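You operate a simulated robot arm through the tools that you are given. There is no shell and no other tool. Be economical: measure what you need, move in short steps, check, and stop when the job is done.

You are at the controls of a simulated two-armed robot. One attempt, no reset.

Task
Shut both doors of the blue machine and dry-run the job in auto at 75% feed.
Fine: key to RUN, and wait till the screen says DONE.

It is judged by the outcome, as a careful person would: the job done as asked, and still so three seconds after it is handed in. It fails if anything else is knocked over, pushed out of place, dropped, spilled or broken.

Robot
Two 7-joint arms with two-finger parallel grippers on one trunk, on a base that drives. Base frame: it is fixed to the floor where the robot stands at the start and does not move with it; the origin is under the middle of the robot, x ahead of it, y to its left, z up. Readings come in mm, degrees, newtons and seconds.
The left shoulder is at the start at [50, 165, 1255], the right one opposite. With the tool pointing down near the work surface each hand reaches from about 100 to 660 mm from the robot's upright axis, wherever it stands, measured 20 degrees to its own side. Places, roughly: blue machine key switch [-400, -1400, 1100]; blue machine left door [600, 300, 1500]; blue machine mode dial [-200, -1500, 1100]; blue machine right door [0, -1500, 1500]; blue machine screen [-300, -1500, 1600]. Payload 3.91 kg a hand.
The TCP of each hand is the grasp point between the finger pads, 30 mm short of the fingertips. In the tool frame z runs along the fingers and y along their closing line. Largest opening 110 mm; finger width 20, thickness 10; the body of the gripper, 48 by 112 mm, starts 55 mm behind the TCP.
Orientation is told as [roll, pitch, yaw] about the base's x, y, z axes, in that order, counted from this pose: with the fingers straight down and closing along the base's y, the tool's x points along the base's -x, its y along +y and its z along -z.

Tools
- The arms move only by the tool nudge_tool. It takes "left_increments", "right_increments" or both (then of equal length, played together; a hand with none holds still); each is a list of rows, each a list of 7 numbers: the turn, a rotation vector about the tool's x, y, z in degrees, then the shift along the tool's x, y, z in mm, then the opening in per cent of the stroke, from 0 (shut) to 100 (fully open). In form: [[rx, ry, rz, x, y, z, jaw], ...]. A call has 1 to 20 rows; each row is the pose to reach, as a shift and turn from the pose commanded when the call began, along the tool's axes at that moment. Each row takes 0.2 s and may step no farther than 50 mm and 8.6 degrees from the row before; otherwise, or with a gripper value out of range, the whole call is refused. Where a pose cannot be reached the arm comes as near as it can. A force on the tool above 70 N (or 10 N above the force at the start of the call, whichever is more), or a blocked arm, ends the call early, and 0.2 s more pass. The fingers move at their own pace (about 45 mm/s each) and stop on an object; they squeeze with about 41 N. The grip force told is the motor's: it shows also when the fingers shut on nothing. Time passes only in rows, and 0.2 s behind the last, so rows that repeat a pose let the fingers close. The reply holds the time, the measured pose of the TCP, the force on the tool along the base axes, the opening and the grip force, in the units named above and with some noise, with the torque about the TCP (base axes, N m) and any sound that the robot's microphone picked up.
- Cameras (640 x 400 px; columns grow to the right, rows downward): "scene" is now at [101.5, -62.1, 1432.7]; the picture's right is [-0.64, -0.76, 0.00], its down [-0.52, 0.44, -0.73] and it looks along [0.56, -0.47, -0.68] (base axes); focal length 268 px, centre (320, 200). "left" rides on the left gripper at [72, -17, -103] in its tool frame; the picture's right is [0.23, 0.97, 0.00], its down [-0.76, 0.18, -0.62] and it looks along [-0.61, 0.14, 0.78] (tool axes); focal length 222 px, centre (320, 200). "right" rides on the right gripper at [72, 17, -103] in its tool frame; the picture's right is [-0.23, 0.97, 0.00], its down [-0.76, -0.18, -0.62] and it looks along [-0.61, -0.14, 0.78] (tool axes); focal length 222 px, centre (320, 200).
- grab_frame(camera): a new picture of that camera. It takes no simulated time.
- raise_lower(by): slides the trunk up (or, below 0, down) by that many mm; the arms and the scene camera ride with it, the base frame stays. It gives what a move gives, with no picture.
- drive_base(legs): drives the robot by 1 to 6 legs, each [ahead, left, turn to the left] in mm, mm and degrees, along the robot's own axes; the way and the turn of a leg run together, so that a leg with both is an arc; at most 1500 mm and 180 degrees a leg. The arms and the cameras ride along, it lands a little off, and it stops where it bumps. It gives what a move gives.
- aim_head(pan, tilt): turns the head with the scene camera to pan (to the left, within 80 degrees either way) and tilt (down, from -29 to 69), counted from straight ahead of the robot. It gives what a move gives.
- locate(camera, pixels): for up to 12 pixels [column, row] of the newest picture of that camera ("zoom" is the newest enlarged one), the place [x, y, z] in the base frame of the surface seen there, good to about 3 mm, but the place of the scene camera against the robot may be out by one fixed shift of up to 25 mm in any direction. It takes no simulated time.
- close_up(camera, box): a new picture of the part [left, top, right, bottom] of that camera's present view, enlarged. It takes no simulated time.
- job_done(): hands the job in; it is judged then, once.

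Go step by step. Measure first, check grasps and placings, and put right what went wrong. The budget is 80 turns and 58 pictures, counting those below and the enlarged ones. Unless the task says otherwise, let go and move clear before handing in, and close with one line.

The tools are called after ">>>" as name(argument=value, ...) on one line, values as JSON. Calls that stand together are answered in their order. nudge_tool: Moves the arms, as the interface text tells. Its arguments: {"type":"object","properties":{"left_increments":{"type":"array"},"right_increments":{"type":"array"}},"required":[]} The other tools are called the same way: raise_lower (by) slides the trunk up or down; drive_base (legs) drives the base; aim_head (pan, tilt) turns the head that bears the scene camera; grab_frame (camera) takes a picture; locate (camera, pixels) gives the place of the surface under pixels of a picture; close_up (camera, box) takes an enlarged picture of a part of a camera's view; job_done () hands the job in.

At the start:

```text
clock: 0.0
left_tcp_pos: [350.2, -40.6, 1150.7]
left_tool_rot: [0.0, 0.0, 0.1]
left_wrist_force: [-0.4, 0.2, -0.1]
left_moment: [0.0, -0.01, 0.0]
left_width: 109.9
left_grasp_force: 0.1
right_tcp_pos: [324.3, -424.2, 1000.7]
right_tool_rot: [-0.1, -0.1, -0.1]
right_wrist_force: [0.1, -0.5, 0.0]
right_moment: [0.0, 0.03, 0.0]
right_width: 110.2
right_grasp_force: 0.1
trunk travel left (down, up): [-475.0, 28.0]
robot x, y, heading: [0.3, -2.2, 0.2]
head pan, tilt: [-40.1, 43.0]
```

scene: 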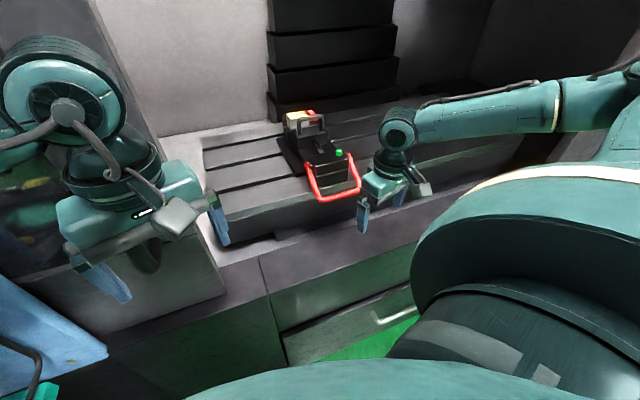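
right: 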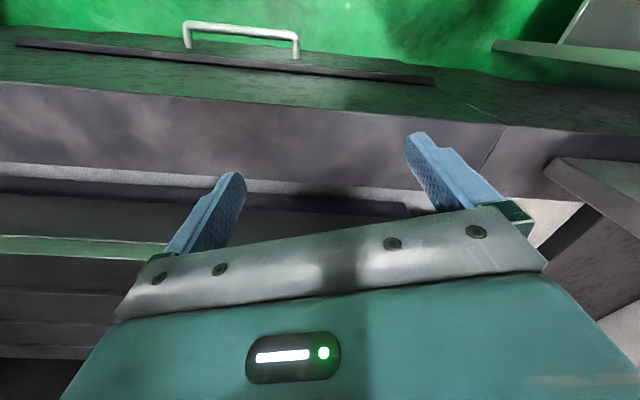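
left: 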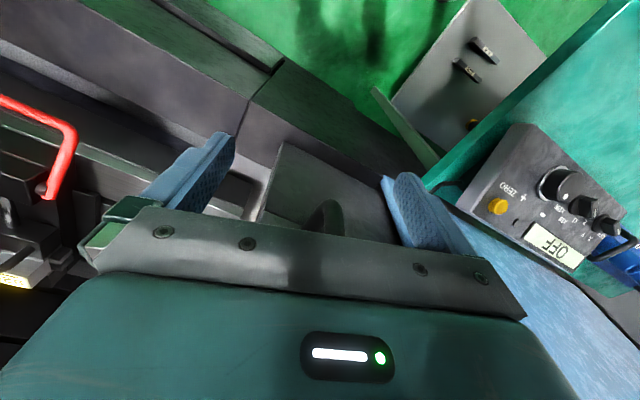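

The first pictures show both hands over a machine bed with a vise and a red handle, plus a small box with an OFF screen to the left. I'll look around with the head.

>>> aim_head(pan=0, tilt=10)

>>> grab_frame(camera="scene")

>>> aim_head(pan=-78, tilt=10)

>>> grab_frame(camera="scene")

>>> aim_head(pan=70, tilt=10)

>>> grab_frame(camera="scene")

```text
clock: 1.1
left_tcp_pos: [350.9, -40.6, 1150.6]
left_tool_rot: [-0.1, -0.2, 0.2]
left_wrist_force: [-0.1, -0.2, 1.2]
left_moment: [0.0, 0.0, 0.0]
left_width: 110.0
left_grasp_force: 0.0
right_tcp_pos: [323.9, -424.0, 1000.6]
right_tool_rot: [0.1, 0.0, 0.0]
right_wrist_force: [-0.2, -0.6, 0.2]
right_moment: [-0.01, -0.01, 0.02]
right_width: 109.9
right_grasp_force: 0.1
trunk travel left (down, up): [-475.0, 28.0]
robot x, y, heading: [0.8, 0.1, -0.2]
head pan, tilt: [0.0, 10.0]
```

```text
54 pictures are left
```

scene: 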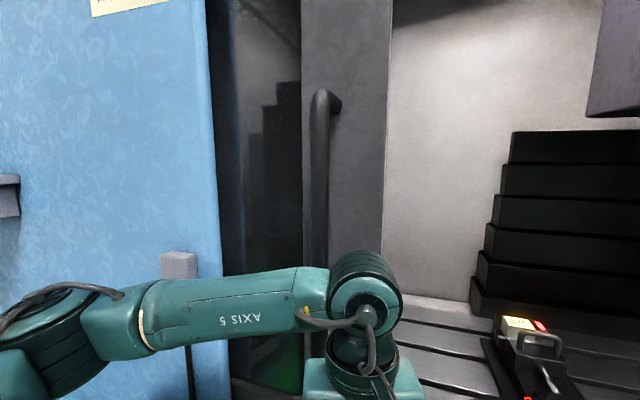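

```text
clock: 2.6
left_tcp_pos: [349.7, -40.6, 1150.8]
left_tool_rot: [0.0, -0.2, 0.2]
left_wrist_force: [1.1, 0.2, 0.5]
left_moment: [-0.01, -0.01, 0.03]
left_width: 109.6
left_grasp_force: 0.1
right_tcp_pos: [323.3, -426.2, 1000.0]
right_tool_rot: [0.0, 0.0, 0.0]
right_wrist_force: [-0.6, -0.6, -0.2]
right_moment: [0.0, 0.02, 0.0]
right_width: 110.0
right_grasp_force: 0.0
trunk travel left (down, up): [-475.0, 28.0]
robot x, y, heading: [1.3, -0.5, 0.1]
head pan, tilt: [-78.0, 10.0]
```

```text
53 pictures are left
```

scene: 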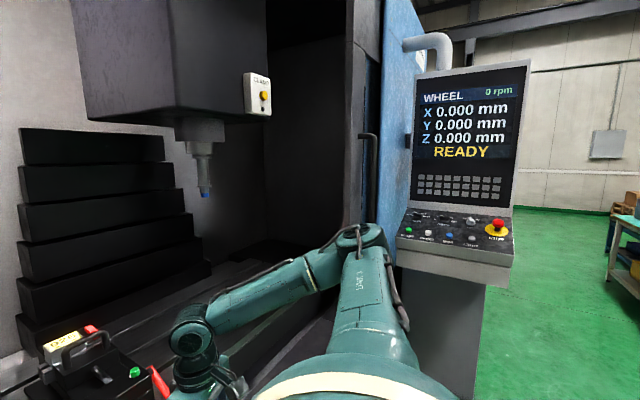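

```text
clock: 4.9
left_tcp_pos: [350.4, -40.0, 1150.2]
left_tool_rot: [0.0, -0.1, 0.1]
left_wrist_force: [0.0, 0.6, 0.4]
left_moment: [-0.01, -0.05, -0.04]
left_width: 109.8
left_grasp_force: 0.0
right_tcp_pos: [323.7, -424.1, 999.7]
right_tool_rot: [0.0, 0.0, 0.1]
right_wrist_force: [-0.6, 0.2, 0.7]
right_moment: [0.0, 0.01, 0.02]
right_width: 110.3
right_grasp_force: 0.1
trunk travel left (down, up): [-475.0, 28.0]
robot x, y, heading: [1.8, -1.4, -0.2]
head pan, tilt: [70.0, 10.0]
```

```text
52 pictures are left
```

scene: 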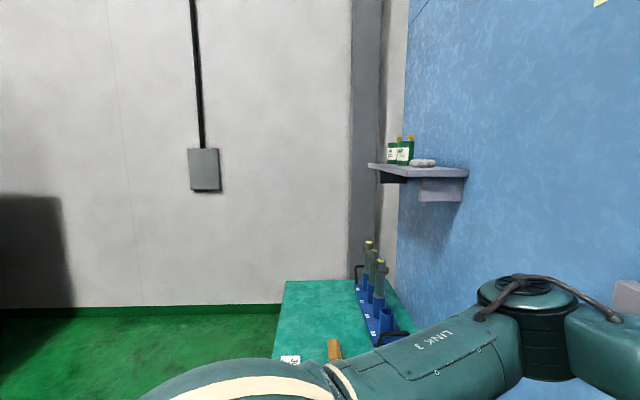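

The machine's panel at (460,150) reads WHEEL / READY, and there are notes on the front. I'll read the panel, the notes and the vise up close.

>>> aim_head(pan=20, tilt=-10)

>>> grab_frame(camera="scene")

>>> aim_head(pan=-78, tilt=15)

>>> close_up(camera="scene", box=[380, 150, 540, 250])

>>> locate(camera="zoom", pixels=[[80, 180], [600, 180], [100, 340], [500, 350], [490, 300], [200, 100], [500, 100]])

>>> aim_head(pan=-40, tilt=30)

>>> grab_frame(camera="scene")

>>> close_up(camera="scene", box=[240, 0, 400, 100])

```text
clock: 6.1
left_tcp_pos: [350.9, -39.6, 1149.7]
left_tool_rot: [-0.1, -0.2, 0.1]
left_wrist_force: [-0.8, 0.2, 0.2]
left_moment: [0.02, -0.01, -0.03]
left_width: 110.0
left_grasp_force: 0.1
right_tcp_pos: [323.0, -424.9, 1000.1]
right_tool_rot: [0.0, 0.0, 0.0]
right_wrist_force: [0.2, 0.2, 0.4]
right_moment: [-0.02, 0.0, -0.01]
right_width: 109.9
right_grasp_force: 0.0
trunk travel left (down, up): [-475.0, 28.0]
robot x, y, heading: [1.1, 1.4, 0.0]
head pan, tilt: [20.0, -10.0]
```

```text
51 pictures are left
```

scene: 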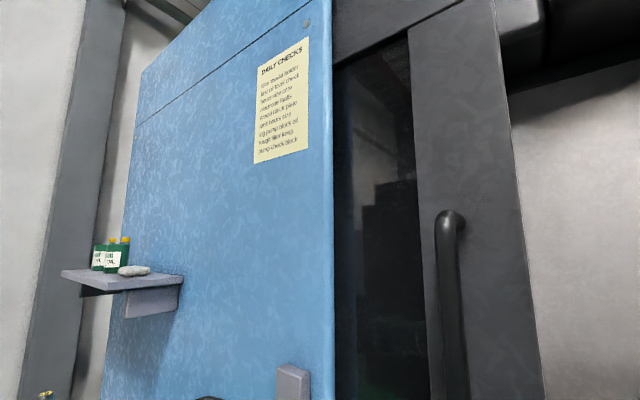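

```text
clock: 7.8
left_tcp_pos: [351.4, -40.0, 1150.4]
left_tool_rot: [0.0, -0.1, 0.1]
left_wrist_force: [0.3, -0.5, -0.4]
left_moment: [0.0, 0.03, -0.03]
left_width: 109.9
left_grasp_force: 0.1
right_tcp_pos: [324.5, -425.9, 1000.9]
right_tool_rot: [0.1, 0.0, 0.0]
right_wrist_force: [-0.2, -0.1, -0.4]
right_moment: [-0.02, 0.01, 0.06]
right_width: 109.9
right_grasp_force: 0.2
trunk travel left (down, up): [-475.0, 28.0]
robot x, y, heading: [0.3, 0.4, 0.1]
head pan, tilt: [-78.0, 15.0]
```

```text
4.00 times, centred on (460, 200) of scene
```

zoom: 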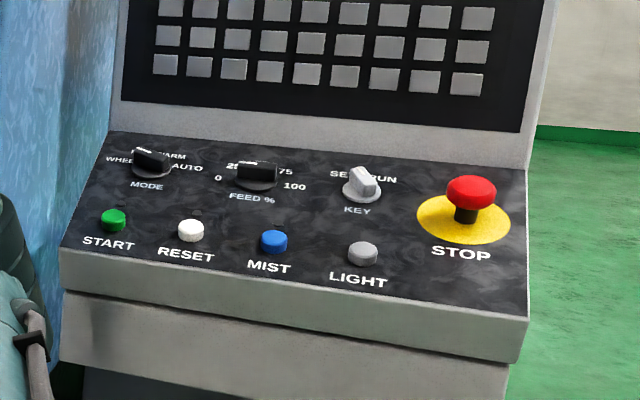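

```text
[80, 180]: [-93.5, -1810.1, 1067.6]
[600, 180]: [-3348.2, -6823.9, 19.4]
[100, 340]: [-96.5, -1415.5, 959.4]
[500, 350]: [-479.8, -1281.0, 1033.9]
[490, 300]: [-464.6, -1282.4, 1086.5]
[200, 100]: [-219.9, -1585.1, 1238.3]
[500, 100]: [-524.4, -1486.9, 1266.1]
```

```text
clock: 8.9
left_tcp_pos: [351.1, -40.8, 1149.9]
left_tool_rot: [-0.1, -0.1, 0.1]
left_wrist_force: [-0.7, 0.0, 0.0]
left_moment: [0.0, 0.0, 0.02]
left_width: 110.0
left_grasp_force: 0.1
right_tcp_pos: [323.8, -424.7, 1001.0]
right_tool_rot: [-0.1, -0.1, 0.0]
right_wrist_force: [0.3, -0.1, 0.4]
right_moment: [0.0, 0.0, -0.02]
right_width: 110.0
right_grasp_force: 0.1
trunk travel left (down, up): [-475.0, 28.0]
robot x, y, heading: [2.0, -1.8, 0.0]
head pan, tilt: [-40.0, 30.0]
```

```text
49 pictures are left
```

scene: 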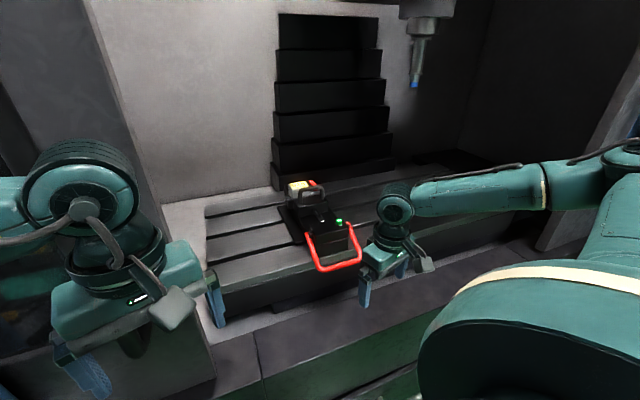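

```text
4.00 times, centred on (320, 50) of scene
```

zoom: 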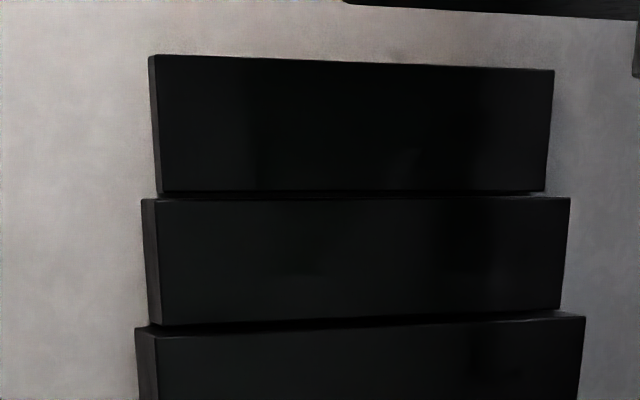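

The panel has MODE, FEED % and KEY dials, and START. Now I'll measure both doors and check the vise and the door track.

>>> close_up(camera="scene", box=[260, 160, 420, 260])

>>> locate(camera="zoom", pixels=[[150, 90], [330, 250], [300, 440], [240, 430], [400, 370], [80, 290], [330, 190], [40, 340]])

>>> aim_head(pan=0, tilt=10)

>>> grab_frame(camera="scene")

>>> locate(camera="scene", pixels=[[330, 95], [318, 110], [318, 180], [316, 240], [308, 60], [375, 60], [375, 200], [215, 100], [120, 100], [180, 265], [290, 80], [308, 230]])

>>> aim_head(pan=-70, tilt=10)

>>> grab_frame(camera="scene")

>>> locate(camera="scene", pixels=[[370, 130], [410, 180], [406, 140], [330, 130], [395, 60], [440, 140]])

```text
4.00 times, centred on (340, 210) of scene
```

zoom: 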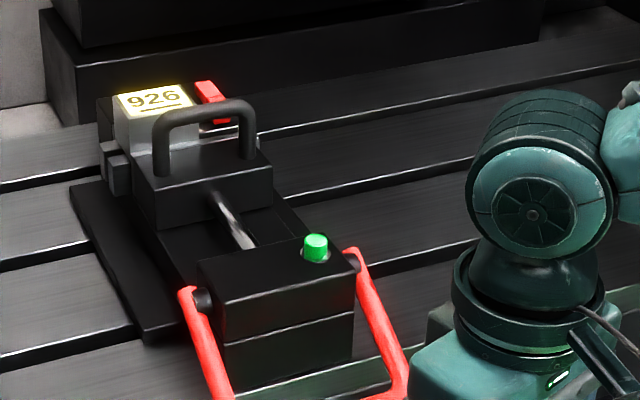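

```text
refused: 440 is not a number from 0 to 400
```

```text
clock: 9.9
left_tcp_pos: [350.4, -38.5, 1150.7]
left_tool_rot: [0.0, -0.1, 0.1]
left_wrist_force: [-0.7, 0.7, -0.4]
left_moment: [-0.01, -0.02, -0.02]
left_width: 110.1
left_grasp_force: 0.1
right_tcp_pos: [323.5, -425.2, 1000.5]
right_tool_rot: [0.0, 0.0, 0.0]
right_wrist_force: [-0.3, -0.5, 0.4]
right_moment: [0.01, 0.0, -0.03]
right_width: 110.0
right_grasp_force: 0.1
trunk travel left (down, up): [-475.0, 28.0]
robot x, y, heading: [4.1, -0.6, 0.1]
head pan, tilt: [0.0, 10.0]
```

```text
46 pictures are left
```

scene: 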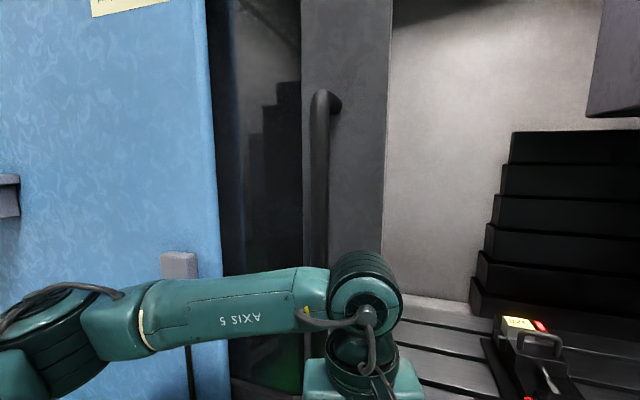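

```text
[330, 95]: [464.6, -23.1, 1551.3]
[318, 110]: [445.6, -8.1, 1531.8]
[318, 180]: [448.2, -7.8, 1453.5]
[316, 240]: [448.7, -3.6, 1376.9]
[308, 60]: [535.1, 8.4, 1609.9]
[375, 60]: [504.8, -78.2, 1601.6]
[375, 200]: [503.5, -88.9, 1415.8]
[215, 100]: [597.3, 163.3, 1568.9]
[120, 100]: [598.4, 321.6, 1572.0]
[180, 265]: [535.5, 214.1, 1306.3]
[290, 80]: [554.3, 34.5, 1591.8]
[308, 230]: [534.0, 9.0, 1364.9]
```

```text
clock: 11.3
left_tcp_pos: [351.1, -40.6, 1150.2]
left_tool_rot: [0.0, -0.1, 0.1]
left_wrist_force: [-0.3, 0.9, 0.2]
left_moment: [0.04, -0.05, -0.02]
left_width: 110.1
left_grasp_force: 0.0
right_tcp_pos: [323.0, -423.1, 999.2]
right_tool_rot: [-0.1, 0.0, 0.1]
right_wrist_force: [-0.2, 0.6, -0.3]
right_moment: [0.04, 0.0, 0.0]
right_width: 110.1
right_grasp_force: 0.1
trunk travel left (down, up): [-475.0, 28.0]
robot x, y, heading: [-0.7, 0.3, -0.1]
head pan, tilt: [-70.0, 10.0]
```

```text
45 pictures are left
```

scene: 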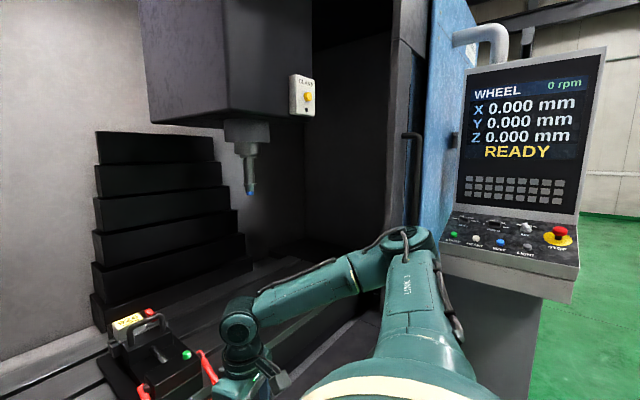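

```text
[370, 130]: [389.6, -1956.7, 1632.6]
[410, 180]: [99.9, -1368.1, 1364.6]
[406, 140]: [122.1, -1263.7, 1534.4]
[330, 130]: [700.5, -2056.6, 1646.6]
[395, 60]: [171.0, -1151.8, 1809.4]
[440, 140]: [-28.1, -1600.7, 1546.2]
```

The left handle is a vertical bar at about (447,-6) and the right one is near (110,-1300), so the front slopes by about 16 degrees. I'll see whether the red bail sticks out through the door plane, and look at the track.

>>> aim_head(pan=-25, tilt=45)

>>> grab_frame(camera="scene")

>>> aim_head(pan=-50, tilt=40)

>>> grab_frame(camera="scene")

>>> locate(camera="scene", pixels=[[280, 120], [290, 170], [240, 180], [200, 180], [260, 230], [150, 230], [100, 260], [60, 300], [300, 100], [220, 170], [300, 250], [180, 200]])

```text
clock: 12.5
left_tcp_pos: [350.1, -40.3, 1150.0]
left_tool_rot: [0.1, -0.1, 0.1]
left_wrist_force: [0.5, 0.1, 0.1]
left_moment: [0.0, -0.02, -0.01]
left_width: 110.0
left_grasp_force: 0.1
right_tcp_pos: [324.7, -424.9, 1000.6]
right_tool_rot: [0.0, -0.1, 0.0]
right_wrist_force: [-0.5, -1.1, -0.7]
right_moment: [0.0, -0.02, 0.01]
right_width: 109.9
right_grasp_force: 0.1
trunk travel left (down, up): [-475.0, 28.0]
robot x, y, heading: [-1.1, 1.3, 0.1]
head pan, tilt: [-25.0, 45.0]
```

```text
44 pictures are left
```

scene: 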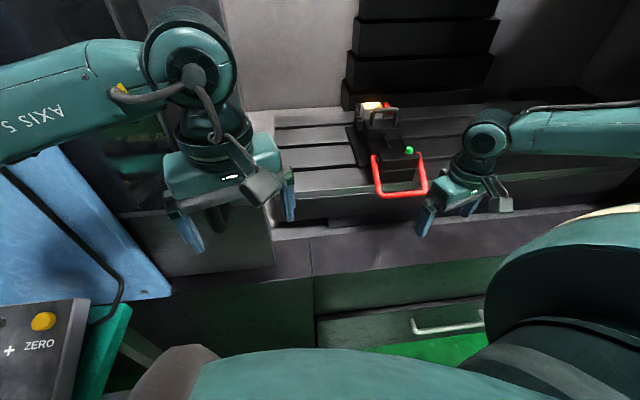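

```text
clock: 13.3
left_tcp_pos: [350.6, -40.2, 1149.5]
left_tool_rot: [0.1, -0.1, 0.1]
left_wrist_force: [-0.1, 1.3, 0.1]
left_moment: [-0.02, 0.0, 0.03]
left_width: 110.1
left_grasp_force: 0.0
right_tcp_pos: [324.0, -424.3, 999.3]
right_tool_rot: [0.0, -0.1, 0.0]
right_wrist_force: [0.1, 0.3, 0.5]
right_moment: [0.02, -0.02, 0.04]
right_width: 110.3
right_grasp_force: 0.1
trunk travel left (down, up): [-475.0, 28.0]
robot x, y, heading: [3.1, -1.1, 0.0]
head pan, tilt: [-50.0, 40.0]
```

```text
43 pictures are left
```

scene: 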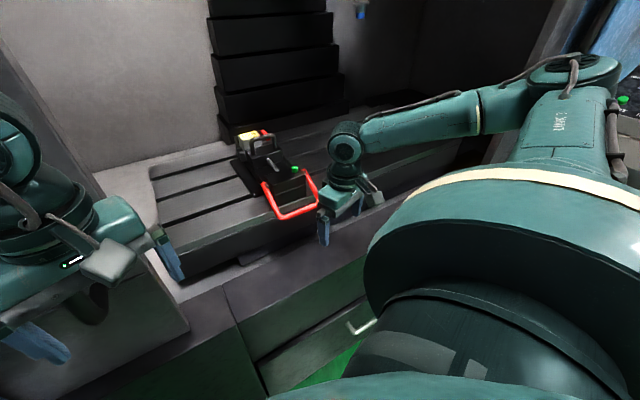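

```text
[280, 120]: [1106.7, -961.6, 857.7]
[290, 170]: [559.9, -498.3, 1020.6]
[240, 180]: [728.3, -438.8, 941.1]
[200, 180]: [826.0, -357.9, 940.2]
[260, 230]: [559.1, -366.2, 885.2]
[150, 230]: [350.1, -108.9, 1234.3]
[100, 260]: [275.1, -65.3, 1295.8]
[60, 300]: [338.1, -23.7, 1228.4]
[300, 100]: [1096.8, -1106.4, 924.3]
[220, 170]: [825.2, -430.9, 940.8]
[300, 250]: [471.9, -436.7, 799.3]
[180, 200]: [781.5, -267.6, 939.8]
```

The bail's outer end at (290,216) needs placing against the door plane; I'll measure it and the sill edges.

>>> locate(camera="scene", pixels=[[283, 218], [318, 202], [264, 185], [305, 172], [228, 290], [240, 320], [300, 300], [180, 300], [222, 288], [250, 262], [365, 325], [330, 245]])

>>> close_up(camera="scene", box=[160, 220, 400, 370])

```text
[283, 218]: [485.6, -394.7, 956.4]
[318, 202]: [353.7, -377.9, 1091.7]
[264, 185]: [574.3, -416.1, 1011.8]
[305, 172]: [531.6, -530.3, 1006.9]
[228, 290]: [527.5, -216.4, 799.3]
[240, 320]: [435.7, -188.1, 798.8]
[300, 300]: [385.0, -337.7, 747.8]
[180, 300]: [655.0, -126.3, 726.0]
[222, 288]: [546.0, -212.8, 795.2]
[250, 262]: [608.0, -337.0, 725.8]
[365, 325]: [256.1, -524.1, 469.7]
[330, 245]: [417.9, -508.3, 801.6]
```

```text
2.67 times, centred on (280, 295) of scene
```

zoom: 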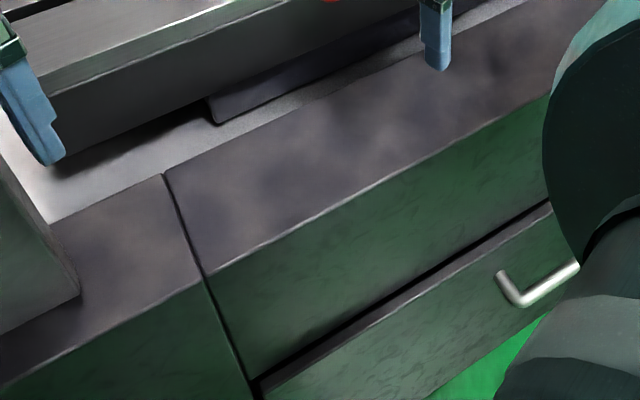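

The bail's end is about 75 mm inside the door's outer face, so it is close to the door plane. I'll look at the bench to the left before moving the base.

>>> aim_head(pan=50, tilt=45)

>>> grab_frame(camera="scene")

>>> locate(camera="scene", pixels=[[320, 100], [450, 150], [560, 200], [300, 250], [200, 200], [500, 300]])

>>> aim_head(pan=-80, tilt=50)

>>> grab_frame(camera="scene")

```text
clock: 15.1
left_tcp_pos: [350.7, -40.5, 1149.7]
left_tool_rot: [-0.1, -0.1, 0.0]
left_wrist_force: [0.2, 0.4, 0.6]
left_moment: [0.05, 0.03, -0.01]
left_width: 110.0
left_grasp_force: 0.1
right_tcp_pos: [323.9, -424.3, 999.6]
right_tool_rot: [0.0, -0.1, -0.1]
right_wrist_force: [-0.6, -1.8, -0.2]
right_moment: [-0.01, 0.01, 0.02]
right_width: 109.9
right_grasp_force: 0.0
trunk travel left (down, up): [-475.0, 28.0]
robot x, y, heading: [1.4, -0.8, 0.1]
head pan, tilt: [50.0, 45.0]
```

```text
41 pictures are left
```

scene: 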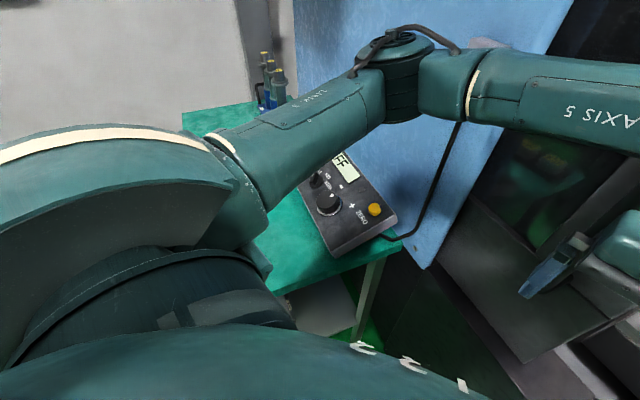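

```text
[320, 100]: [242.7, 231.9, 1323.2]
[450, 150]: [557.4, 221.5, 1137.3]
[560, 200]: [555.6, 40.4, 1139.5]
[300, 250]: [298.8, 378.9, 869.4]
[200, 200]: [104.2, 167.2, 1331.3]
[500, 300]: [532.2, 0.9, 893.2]
```

```text
clock: 17.2
left_tcp_pos: [350.0, -40.6, 1149.4]
left_tool_rot: [0.0, -0.1, 0.1]
left_wrist_force: [-0.3, -0.3, 0.5]
left_moment: [0.01, -0.03, -0.02]
left_width: 110.1
left_grasp_force: 0.0
right_tcp_pos: [324.6, -425.1, 1001.1]
right_tool_rot: [0.0, -0.1, 0.0]
right_wrist_force: [0.0, 0.5, -0.7]
right_moment: [0.01, -0.03, -0.02]
right_width: 109.7
right_grasp_force: 0.0
trunk travel left (down, up): [-475.0, 28.0]
robot x, y, heading: [2.4, 1.4, -0.0]
head pan, tilt: [-80.0, 50.0]
```

```text
40 pictures are left
```

scene: 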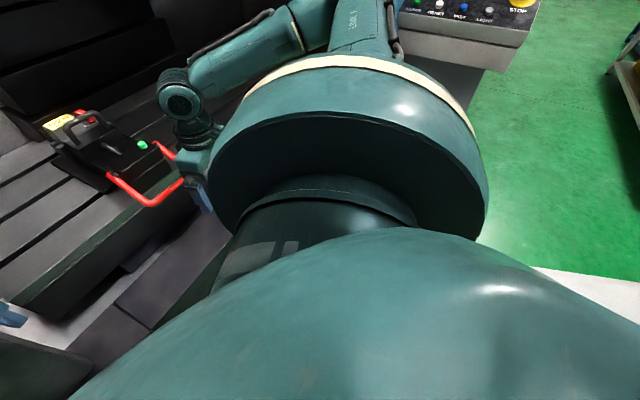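

The bench is on the left and the floor behind and to the right is clear. I'll back off, square up to the machine front (turn about -17°), move right, then look at the left door from there.

>>> drive_base(legs=[[-150, 0, 0], [0, 0, -17], [50, -220, 0]])

>>> aim_head(pan=25, tilt=20)

>>> grab_frame(camera="scene")

```text
clock: 21.7
left_tcp_pos: [155.4, -365.6, 1149.5]
left_tool_rot: [0.0, 0.0, -16.9]
left_wrist_force: [-0.7, -1.1, -0.5]
left_moment: [0.01, 0.0, -0.04]
left_width: 110.0
left_grasp_force: 0.0
right_tcp_pos: [18.6, -726.3, 999.9]
right_tool_rot: [0.0, 0.0, -16.9]
right_wrist_force: [0.0, -0.3, -0.9]
right_moment: [-0.01, 0.03, 0.02]
right_width: 109.9
right_grasp_force: 0.1
trunk travel left (down, up): [-475.0, 28.0]
robot x, y, heading: [-167.6, -223.0, -17.3]
head pan, tilt: [-80.0, 50.0]
```

```text
clock: 23.5
left_tcp_pos: [154.6, -366.1, 1149.6]
left_tool_rot: [-0.1, -0.1, -16.9]
left_wrist_force: [0.1, 0.8, 0.5]
left_moment: [-0.03, 0.01, 0.0]
left_width: 110.0
left_grasp_force: 0.0
right_tcp_pos: [16.9, -725.1, 1001.1]
right_tool_rot: [-0.1, 0.0, -16.9]
right_wrist_force: [0.2, 0.1, 0.3]
right_moment: [0.01, 0.0, 0.0]
right_width: 110.0
right_grasp_force: 0.0
trunk travel left (down, up): [-475.0, 28.0]
robot x, y, heading: [-167.7, -226.6, -17.1]
head pan, tilt: [25.0, 20.0]
```

```text
39 pictures are left
```

scene: 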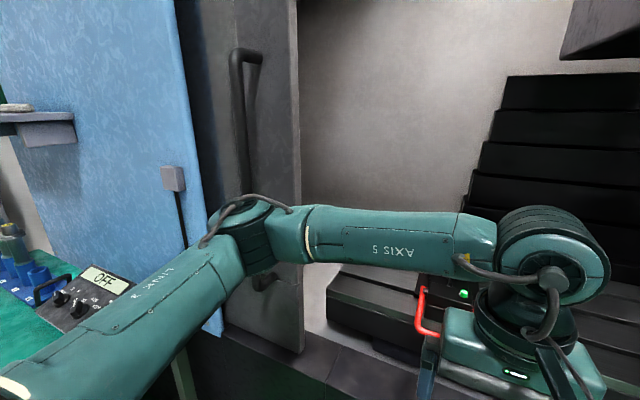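

The whole left bar is visible, from (245,55) to (265,278). I'll measure bar, door face and edge, sill and bail from here.

>>> locate(camera="scene", pixels=[[236, 80], [239, 130], [244, 180], [258, 283], [285, 60], [285, 160], [297, 60], [298, 150], [225, 60], [292, 330], [296, 230], [425, 332]])

>>> close_up(camera="scene", box=[190, 210, 350, 310])

```text
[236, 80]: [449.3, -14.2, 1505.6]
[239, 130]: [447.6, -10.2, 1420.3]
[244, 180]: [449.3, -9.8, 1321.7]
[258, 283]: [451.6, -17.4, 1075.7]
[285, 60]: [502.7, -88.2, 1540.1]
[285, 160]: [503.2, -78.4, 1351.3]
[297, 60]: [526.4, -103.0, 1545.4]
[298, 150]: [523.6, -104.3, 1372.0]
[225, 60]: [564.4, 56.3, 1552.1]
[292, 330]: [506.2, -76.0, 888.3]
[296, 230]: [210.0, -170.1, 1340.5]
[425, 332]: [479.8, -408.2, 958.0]
```

```text
4.00 times, centred on (270, 260) of scene
```

zoom: 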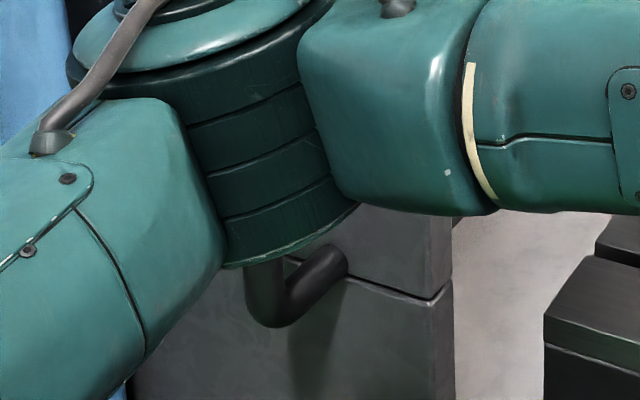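

The bar's front is at about (449,-12), running z 1075–1540, and in the robot's frame it lies about 537 ahead and 387 left. I'll raise the left hand, turn it to point at the door, and bring it in front of the bar.

>>> nudge_tool(left_increments=[[0, -7.5, 0, -3, 30, -13, 100], [0, -15, 0, -6, 60, -25, 100], [0, -22.5, 0, -9, 95, -38, 100], [0, -30, 0, -12, 130, -50, 100], [0, -37.5, 0, -15, 170, -63, 100], [0, -45, 0, -20, 210, -75, 100], [0, -52.5, 0, -25, 250, -88, 100], [0, -60, 0, -30, 290, -100, 100], [0, -67.5, 0, -35, 330, -113, 100], [0, -75, 0, -40, 370, -125, 100], [0, -82.5, 0, -50, 400, -138, 100], [0, -90, 0, -60, 427, -150, 100], [0, -90, 0, -60, 427, -150, 100]])

>>> grab_frame(camera="left")

>>> grab_frame(camera="scene")

```text
clock: 26.3
left_tcp_pos: [337.6, 24.4, 1297.7]
left_tool_rot: [-171.2, -89.9, 154.4]
left_wrist_force: [0.0, -1.0, -0.6]
left_moment: [0.01, -0.03, -0.02]
left_width: 110.0
left_grasp_force: 0.0
left hand out of reach, approached as far as the arm can: row 6, 7, 8, 9, 10, 11
right_tcp_pos: [19.0, -724.9, 999.1]
right_tool_rot: [-0.2, -0.1, -16.9]
right_wrist_force: [-0.4, -0.3, -0.6]
right_moment: [0.03, 0.03, -0.02]
right_width: 109.9
right_grasp_force: 0.1
trunk travel left (down, up): [-475.0, 28.0]
robot x, y, heading: [-165.9, -221.8, -17.2]
head pan, tilt: [25.0, 20.0]
```

```text
37 pictures are left
```

left: 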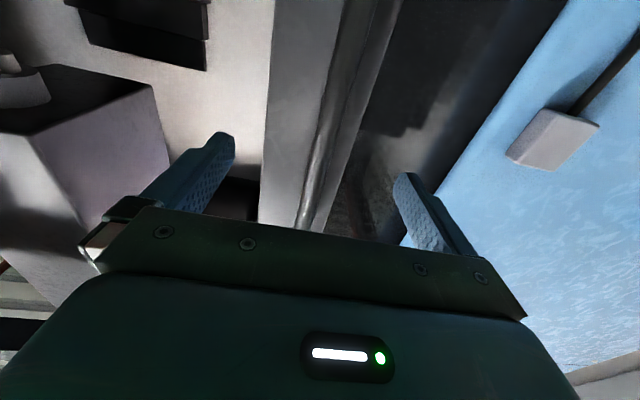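

```text
36 pictures are left
```

scene: 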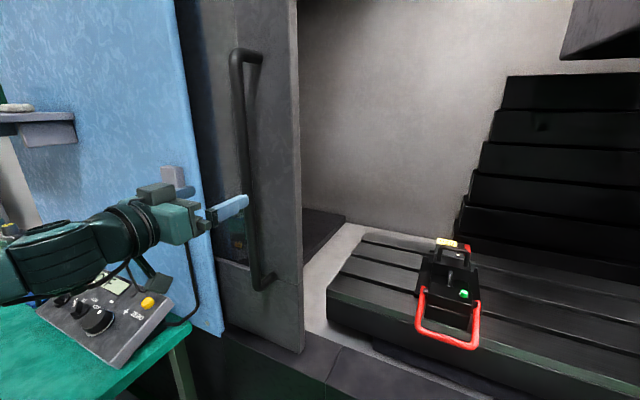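

The hand reached the pose and the bar sits centred between the fingers in the left view (x about 310). I'll go 115 mm ahead.

>>> nudge_tool(left_increments=[[0, 0, 0, 0, 0, 40, 100], [0, 0, 0, 0, 0, 80, 100], [0, 0, 0, 0, 0, 115, 100]])

>>> grab_frame(camera="left")

>>> grab_frame(camera="scene")

```text
clock: 27.1
left_tcp_pos: [448.0, -9.2, 1297.0]
left_tool_rot: [-10.1, -89.9, -6.9]
left_wrist_force: [0.6, 0.3, 0.4]
left_moment: [-0.01, 0.01, 0.0]
left_width: 109.9
left_grasp_force: 0.0
right_tcp_pos: [18.5, -726.2, 999.2]
right_tool_rot: [0.1, -0.1, -16.9]
right_wrist_force: [0.0, -0.7, 0.2]
right_moment: [0.0, 0.04, -0.02]
right_width: 110.0
right_grasp_force: 0.1
trunk travel left (down, up): [-475.0, 28.0]
robot x, y, heading: [-166.4, -226.1, -16.9]
head pan, tilt: [25.0, 20.0]
```

```text
35 pictures are left
```

left: 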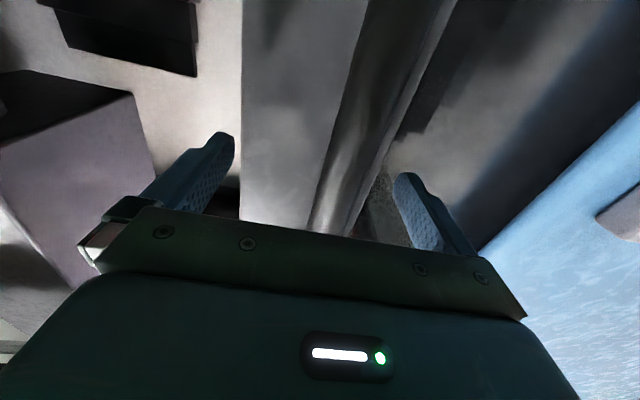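

```text
34 pictures are left
```

scene: 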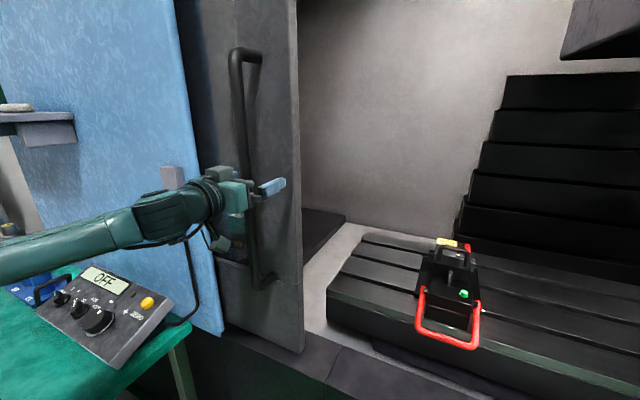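

The bar lies between the fingers just ahead of the TCP. I'll go 10 mm deeper, close the fingers loosely around it, and draw it a little to the right as a test.

>>> nudge_tool(left_increments=[[0, 0, 0, 0, 0, 10, 70], [0, 0, 0, 0, 0, 10, 34], [0, 0, 0, 0, 0, 10, 34], [0, 0, 0, 0, 0, 10, 34], [0, 0, 0, 0, 0, 10, 34], [0, 0, 0, 0, -15, 10, 34], [0, 0, 0, 0, -30, 10, 34], [0, 0, 0, 0, -45, 10, 34], [0, 0, 0, 0, -60, 10, 34], [0, 0, 0, 0, -80, 10, 34]])

>>> grab_frame(camera="scene")

```text
clock: 29.3
left_tcp_pos: [434.2, -87.2, 1301.7]
left_tool_rot: [-146.1, -89.8, 129.2]
left_wrist_force: [-0.6, 9.6, -1.8]
left_moment: [-0.11, -0.08, -0.01]
left_width: 42.7
left_grasp_force: 5.0
right_tcp_pos: [18.9, -724.7, 1000.4]
right_tool_rot: [-0.1, 0.0, -16.9]
right_wrist_force: [1.1, 0.2, -0.4]
right_moment: [-0.04, -0.04, 0.0]
right_width: 110.0
right_grasp_force: 0.0
trunk travel left (down, up): [-475.0, 28.0]
robot x, y, heading: [-163.4, -225.4, -17.1]
head pan, tilt: [25.0, 20.0]
```

```text
33 pictures are left
```

scene: 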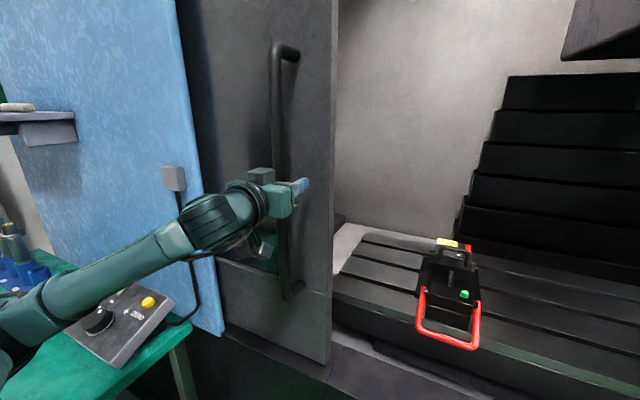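

The left door slides easily (about 10 N). I'll draw it another 190 mm, stopping short of the bail to check clearance.

>>> nudge_tool(left_increments=[[0, 0, 0, 0, -20, 0, 34], [0, 0, 0, 0, -45, 0, 34], [0, 0, 0, 0, -70, 0, 34], [0, 0, 0, 0, -95, 0, 34], [0, 0, 0, 0, -120, 0, 34], [0, 0, 0, 0, -145, 0, 34], [0, 0, 0, 0, -170, 0, 34], [0, 0, 0, 0, -190, 0, 34]])

>>> aim_head(pan=0, tilt=25)

>>> grab_frame(camera="scene")

>>> locate(camera="scene", pixels=[[270, 60], [300, 60], [305, 60], [310, 60], [200, 60]])

```text
clock: 30.9
left_tcp_pos: [393.3, -199.5, 1335.5]
left_tool_rot: [-86.0, -80.2, 67.0]
left_wrist_force: [-0.7, -1.2, -0.4]
left_moment: [0.0, -0.01, 0.14]
left_width: 38.2
left_grasp_force: 0.6
left hand out of reach, approached as far as the arm can: row 1, 2, 3, 4, 5, 6
right_tcp_pos: [21.0, -728.3, 997.8]
right_tool_rot: [0.2, 0.3, -16.8]
right_wrist_force: [-0.9, -1.2, -0.8]
right_moment: [0.06, 0.05, -0.01]
right_width: 110.1
right_grasp_force: 0.1
trunk travel left (down, up): [-475.0, 28.0]
robot x, y, heading: [-166.6, -224.8, -17.2]
head pan, tilt: [25.0, 20.0]
stopped in row 7 (left hand): the force on the tool passed its limit at 100 N (the readings are from after the stop); the commanded pose is now the measured one
```

```text
clock: 31.8
left_tcp_pos: [392.1, -199.8, 1334.7]
left_tool_rot: [-86.2, -80.2, 67.2]
left_wrist_force: [-7.2, -14.5, -6.3]
left_moment: [0.3, -0.18, 0.03]
left_width: 45.0
left_grasp_force: 7.3
right_tcp_pos: [18.2, -726.8, 998.7]
right_tool_rot: [0.3, 0.0, -16.9]
right_wrist_force: [0.5, -1.3, -0.1]
right_moment: [0.01, -0.02, -0.01]
right_width: 110.0
right_grasp_force: 0.2
trunk travel left (down, up): [-475.0, 28.0]
robot x, y, heading: [-167.4, -226.3, -16.9]
head pan, tilt: [0.0, 25.0]
```

```text
32 pictures are left
```

scene: 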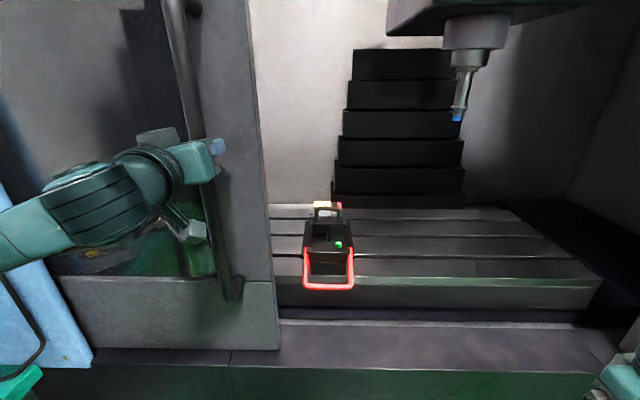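

```text
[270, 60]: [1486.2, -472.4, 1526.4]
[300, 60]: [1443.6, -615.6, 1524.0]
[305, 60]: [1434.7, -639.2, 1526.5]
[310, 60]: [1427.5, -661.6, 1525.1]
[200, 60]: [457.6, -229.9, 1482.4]
```

The arm hit its own limit and rolled about 10°, but still holds the bar; the door edge is now at about (275,300). I'll measure the door's thickness against the bail, and then pull with the base instead.

>>> locate(camera="scene", pixels=[[240, 100], [252, 100], [256, 130], [270, 250], [273, 300], [275, 330], [328, 289], [305, 286], [352, 286], [232, 345], [500, 325], [200, 300]])

>>> close_up(camera="scene", box=[210, 260, 370, 360])

```text
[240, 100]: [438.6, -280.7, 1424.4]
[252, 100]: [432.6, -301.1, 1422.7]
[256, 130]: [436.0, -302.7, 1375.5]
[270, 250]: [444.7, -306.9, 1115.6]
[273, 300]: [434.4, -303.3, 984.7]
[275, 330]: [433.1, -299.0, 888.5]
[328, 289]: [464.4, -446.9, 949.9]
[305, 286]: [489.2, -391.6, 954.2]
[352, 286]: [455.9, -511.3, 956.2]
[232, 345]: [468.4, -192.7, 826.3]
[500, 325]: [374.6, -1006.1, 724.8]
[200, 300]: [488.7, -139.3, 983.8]
```

```text
4.00 times, centred on (290, 310) of scene
```

zoom: 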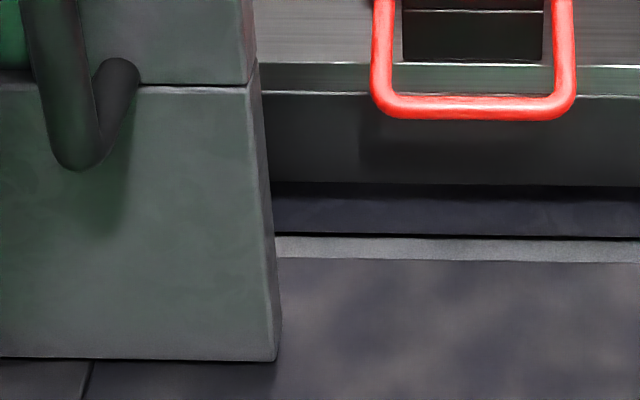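

The bail sits about 75–90 mm behind the door's front face and the door looks only some 40 mm thick, so it should clear. I'll ease the fingers and pull the door with the base in steps.

>>> nudge_tool(left_increments=[[0, 0, 0, 0, 0, 0, 48], [0, 0, 0, 0, 0, 0, 48]])

>>> drive_base(legs=[[0, -120, 0]])

>>> grab_frame(camera="scene")

>>> locate(camera="scene", pixels=[[200, 60], [270, 250], [273, 300], [320, 250], [240, 300]])

```text
clock: 32.4
left_tcp_pos: [393.2, -194.7, 1336.4]
left_tool_rot: [-87.5, -80.1, 68.9]
left_wrist_force: [0.0, -2.7, 1.4]
left_moment: [0.03, 0.01, 0.05]
left_width: 54.5
left_grasp_force: 1.2
right_tcp_pos: [18.6, -725.2, 999.1]
right_tool_rot: [0.0, 0.0, -16.8]
right_wrist_force: [-0.7, -0.2, 0.1]
right_moment: [-0.01, -0.02, 0.0]
right_width: 110.1
right_grasp_force: 0.0
trunk travel left (down, up): [-475.0, 28.0]
robot x, y, heading: [-164.7, -225.9, -16.7]
head pan, tilt: [0.0, 25.0]
```

```text
clock: 34.1
left_tcp_pos: [359.3, -308.1, 1334.4]
left_tool_rot: [-86.7, -80.1, 67.7]
left_wrist_force: [-0.3, -0.5, 0.9]
left_moment: [-0.03, -0.02, 0.02]
left_width: 52.8
left_grasp_force: 0.1
right_tcp_pos: [-15.5, -838.6, 999.7]
right_tool_rot: [0.0, 0.0, -16.8]
right_wrist_force: [-0.4, 0.3, -0.1]
right_moment: [0.01, 0.01, 0.0]
right_width: 109.9
right_grasp_force: 0.0
trunk travel left (down, up): [-475.0, 28.0]
robot x, y, heading: [-201.3, -336.3, -17.0]
head pan, tilt: [0.0, 25.0]
```

```text
30 pictures are left
```

scene: 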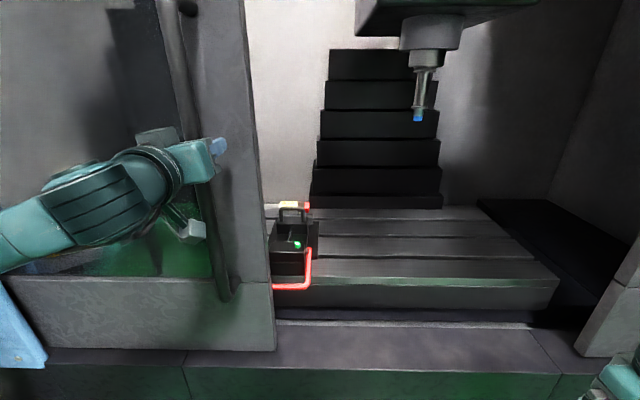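

```text
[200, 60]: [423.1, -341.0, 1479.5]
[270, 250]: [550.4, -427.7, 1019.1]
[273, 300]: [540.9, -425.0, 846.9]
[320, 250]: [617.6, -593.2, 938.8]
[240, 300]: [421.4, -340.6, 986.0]
```

The door follows the base and the bail passes behind it untouched. The right door's edge appears at (577,345); I'll measure both edges to find the centre.

>>> locate(camera="scene", pixels=[[272, 342], [585, 345], [600, 310], [625, 270], [630, 300], [186, 355], [555, 370], [270, 340]])

>>> drive_base(legs=[[0, -120, 0]])

>>> aim_head(pan=-30, tilt=20)

>>> grab_frame(camera="scene")

```text
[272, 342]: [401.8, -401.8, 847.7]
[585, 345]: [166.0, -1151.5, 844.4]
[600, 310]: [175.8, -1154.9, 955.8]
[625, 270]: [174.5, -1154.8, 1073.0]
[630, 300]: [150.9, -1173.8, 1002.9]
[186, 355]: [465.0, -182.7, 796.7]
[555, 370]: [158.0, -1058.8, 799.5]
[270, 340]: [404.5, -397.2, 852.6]
```

```text
clock: 35.8
left_tcp_pos: [323.8, -422.2, 1334.3]
left_tool_rot: [-86.5, -80.0, 67.3]
left_wrist_force: [0.1, -0.9, -0.3]
left_moment: [-0.01, 0.0, 0.02]
left_width: 52.8
left_grasp_force: 0.1
right_tcp_pos: [-50.0, -950.8, 999.2]
right_tool_rot: [0.0, 0.0, -17.0]
right_wrist_force: [-0.1, -0.1, 0.5]
right_moment: [0.02, -0.02, 0.0]
right_width: 109.9
right_grasp_force: 0.1
trunk travel left (down, up): [-475.0, 28.0]
robot x, y, heading: [-238.8, -446.9, -16.8]
head pan, tilt: [0.0, 25.0]
```

```text
clock: 36.7
left_tcp_pos: [324.9, -422.6, 1335.1]
left_tool_rot: [-86.4, -80.0, 67.4]
left_wrist_force: [0.1, -0.1, 0.6]
left_moment: [0.02, 0.01, 0.0]
left_width: 52.8
left_grasp_force: 0.1
right_tcp_pos: [-50.1, -949.7, 1000.4]
right_tool_rot: [0.0, 0.0, -17.1]
right_wrist_force: [-0.4, 0.7, -0.3]
right_moment: [0.01, 0.0, 0.02]
right_width: 109.9
right_grasp_force: 0.0
trunk travel left (down, up): [-475.0, 28.0]
robot x, y, heading: [-239.1, -448.6, -16.9]
head pan, tilt: [-30.0, 20.0]
```

```text
29 pictures are left
```

scene: 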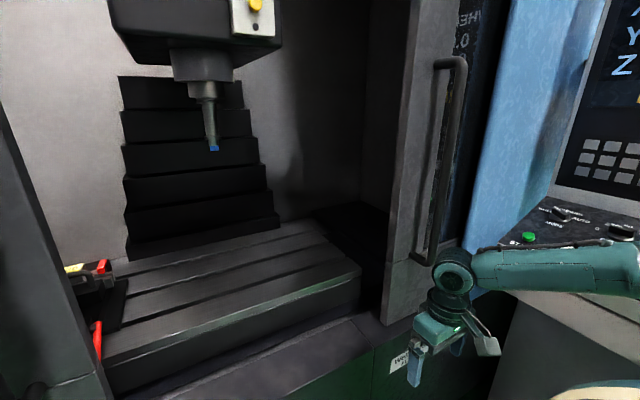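

The left edge has about 107 mm to go to the middle (335,-618); the panel is still about 870 mm to the robot's right. I'll drive another 95 mm.

>>> drive_base(legs=[[0, -95, 0]])

>>> nudge_tool(left_increments=[[0, 0, 0, 0, -12, 0, 48], [0, 0, 0, 0, -24, 0, 48], [0, 0, 0, 0, -36, 0, 48]])

>>> aim_head(pan=-10, tilt=25)

>>> grab_frame(camera="scene")

```text
clock: 38.2
left_tcp_pos: [295.9, -511.4, 1334.9]
left_tool_rot: [-86.3, -80.0, 67.2]
left_wrist_force: [-1.3, -0.1, -0.3]
left_moment: [0.0, -0.01, 0.0]
left_width: 52.8
left_grasp_force: 0.0
right_tcp_pos: [-75.2, -1038.8, 999.0]
right_tool_rot: [0.0, 0.0, -16.7]
right_wrist_force: [1.2, 0.0, 0.6]
right_moment: [-0.02, 0.0, -0.02]
right_width: 110.0
right_grasp_force: 0.1
trunk travel left (down, up): [-475.0, 28.0]
robot x, y, heading: [-262.2, -537.3, -17.0]
head pan, tilt: [-30.0, 20.0]
```

```text
clock: 39.0
left_tcp_pos: [286.4, -538.5, 1337.7]
left_tool_rot: [-84.8, -79.8, 66.2]
left_wrist_force: [5.2, 15.4, -7.8]
left_moment: [0.02, -0.11, -0.16]
left_width: 62.1
left_grasp_force: 8.9
right_tcp_pos: [-73.5, -1036.7, 1001.4]
right_tool_rot: [-0.3, 0.2, -16.7]
right_wrist_force: [-0.6, -0.7, 0.1]
right_moment: [0.01, -0.01, -0.02]
right_width: 110.0
right_grasp_force: 0.0
trunk travel left (down, up): [-475.0, 28.0]
robot x, y, heading: [-264.2, -539.1, -16.6]
head pan, tilt: [-30.0, 20.0]
```

```text
clock: 39.8
left_tcp_pos: [284.7, -544.8, 1340.8]
left_tool_rot: [-86.4, -79.9, 67.4]
left_wrist_force: [2.1, 5.3, -1.9]
left_moment: [0.01, -0.08, -0.1]
left_width: 56.0
left_grasp_force: 2.9
right_tcp_pos: [-75.6, -1039.4, 1000.4]
right_tool_rot: [0.0, 0.1, -16.7]
right_wrist_force: [0.6, 0.3, -0.2]
right_moment: [-0.01, -0.01, 0.01]
right_width: 110.0
right_grasp_force: 0.0
trunk travel left (down, up): [-475.0, 28.0]
robot x, y, heading: [-263.5, -542.0, -16.9]
head pan, tilt: [-10.0, 25.0]
```

```text
28 pictures are left
```

scene: 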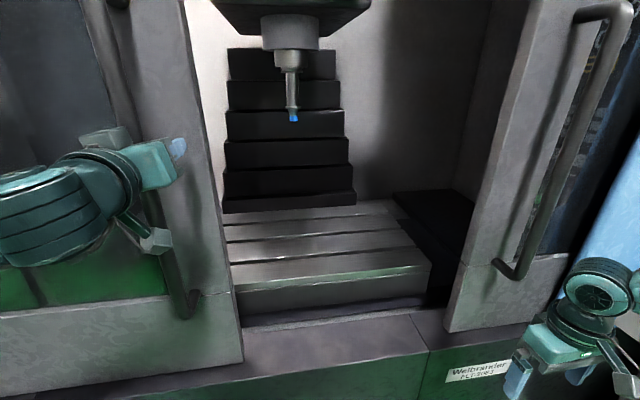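

Both door edges are in view: left at (240,355), right at (447,325). I'll measure both edges and the right bar.

>>> locate(camera="scene", pixels=[[238, 355], [236, 330], [450, 322], [452, 310], [508, 100], [560, 130], [548, 180], [535, 230], [505, 262], [540, 60], [150, 60], [175, 290]])

```text
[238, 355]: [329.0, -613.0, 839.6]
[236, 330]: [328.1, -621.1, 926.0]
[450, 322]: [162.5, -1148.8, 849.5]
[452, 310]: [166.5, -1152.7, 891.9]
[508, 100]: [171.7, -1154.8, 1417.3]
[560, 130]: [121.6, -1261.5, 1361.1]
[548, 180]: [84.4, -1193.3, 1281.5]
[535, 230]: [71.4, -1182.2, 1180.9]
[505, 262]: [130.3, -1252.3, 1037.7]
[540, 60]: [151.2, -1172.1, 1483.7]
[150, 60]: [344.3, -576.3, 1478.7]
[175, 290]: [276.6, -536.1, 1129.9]
```

The left edge is at the computed centre. A gentle further pull will show whether there's a stop.

>>> nudge_tool(left_increments=[[0, 0, 0, 0, -8, 0, 48], [0, 0, 0, 0, -16, 0, 48], [0, 0, 0, 0, -24, 0, 48], [0, 0, 0, 0, -24, 0, 48]])

```text
clock: 40.8
left_tcp_pos: [283.2, -555.7, 1342.8]
left_tool_rot: [-85.5, -79.6, 67.5]
left_wrist_force: [6.3, 35.2, -8.8]
left_moment: [0.36, 0.15, -0.15]
left_width: 70.9
left_grasp_force: 17.6
right_tcp_pos: [-75.2, -1034.9, 1002.0]
right_tool_rot: [-0.3, -0.1, -16.7]
right_wrist_force: [-0.2, 0.2, -1.0]
right_moment: [0.02, 0.03, -0.03]
right_width: 109.9
right_grasp_force: 0.0
trunk travel left (down, up): [-475.0, 28.0]
robot x, y, heading: [-261.6, -535.7, -16.6]
head pan, tilt: [-10.0, 25.0]
```

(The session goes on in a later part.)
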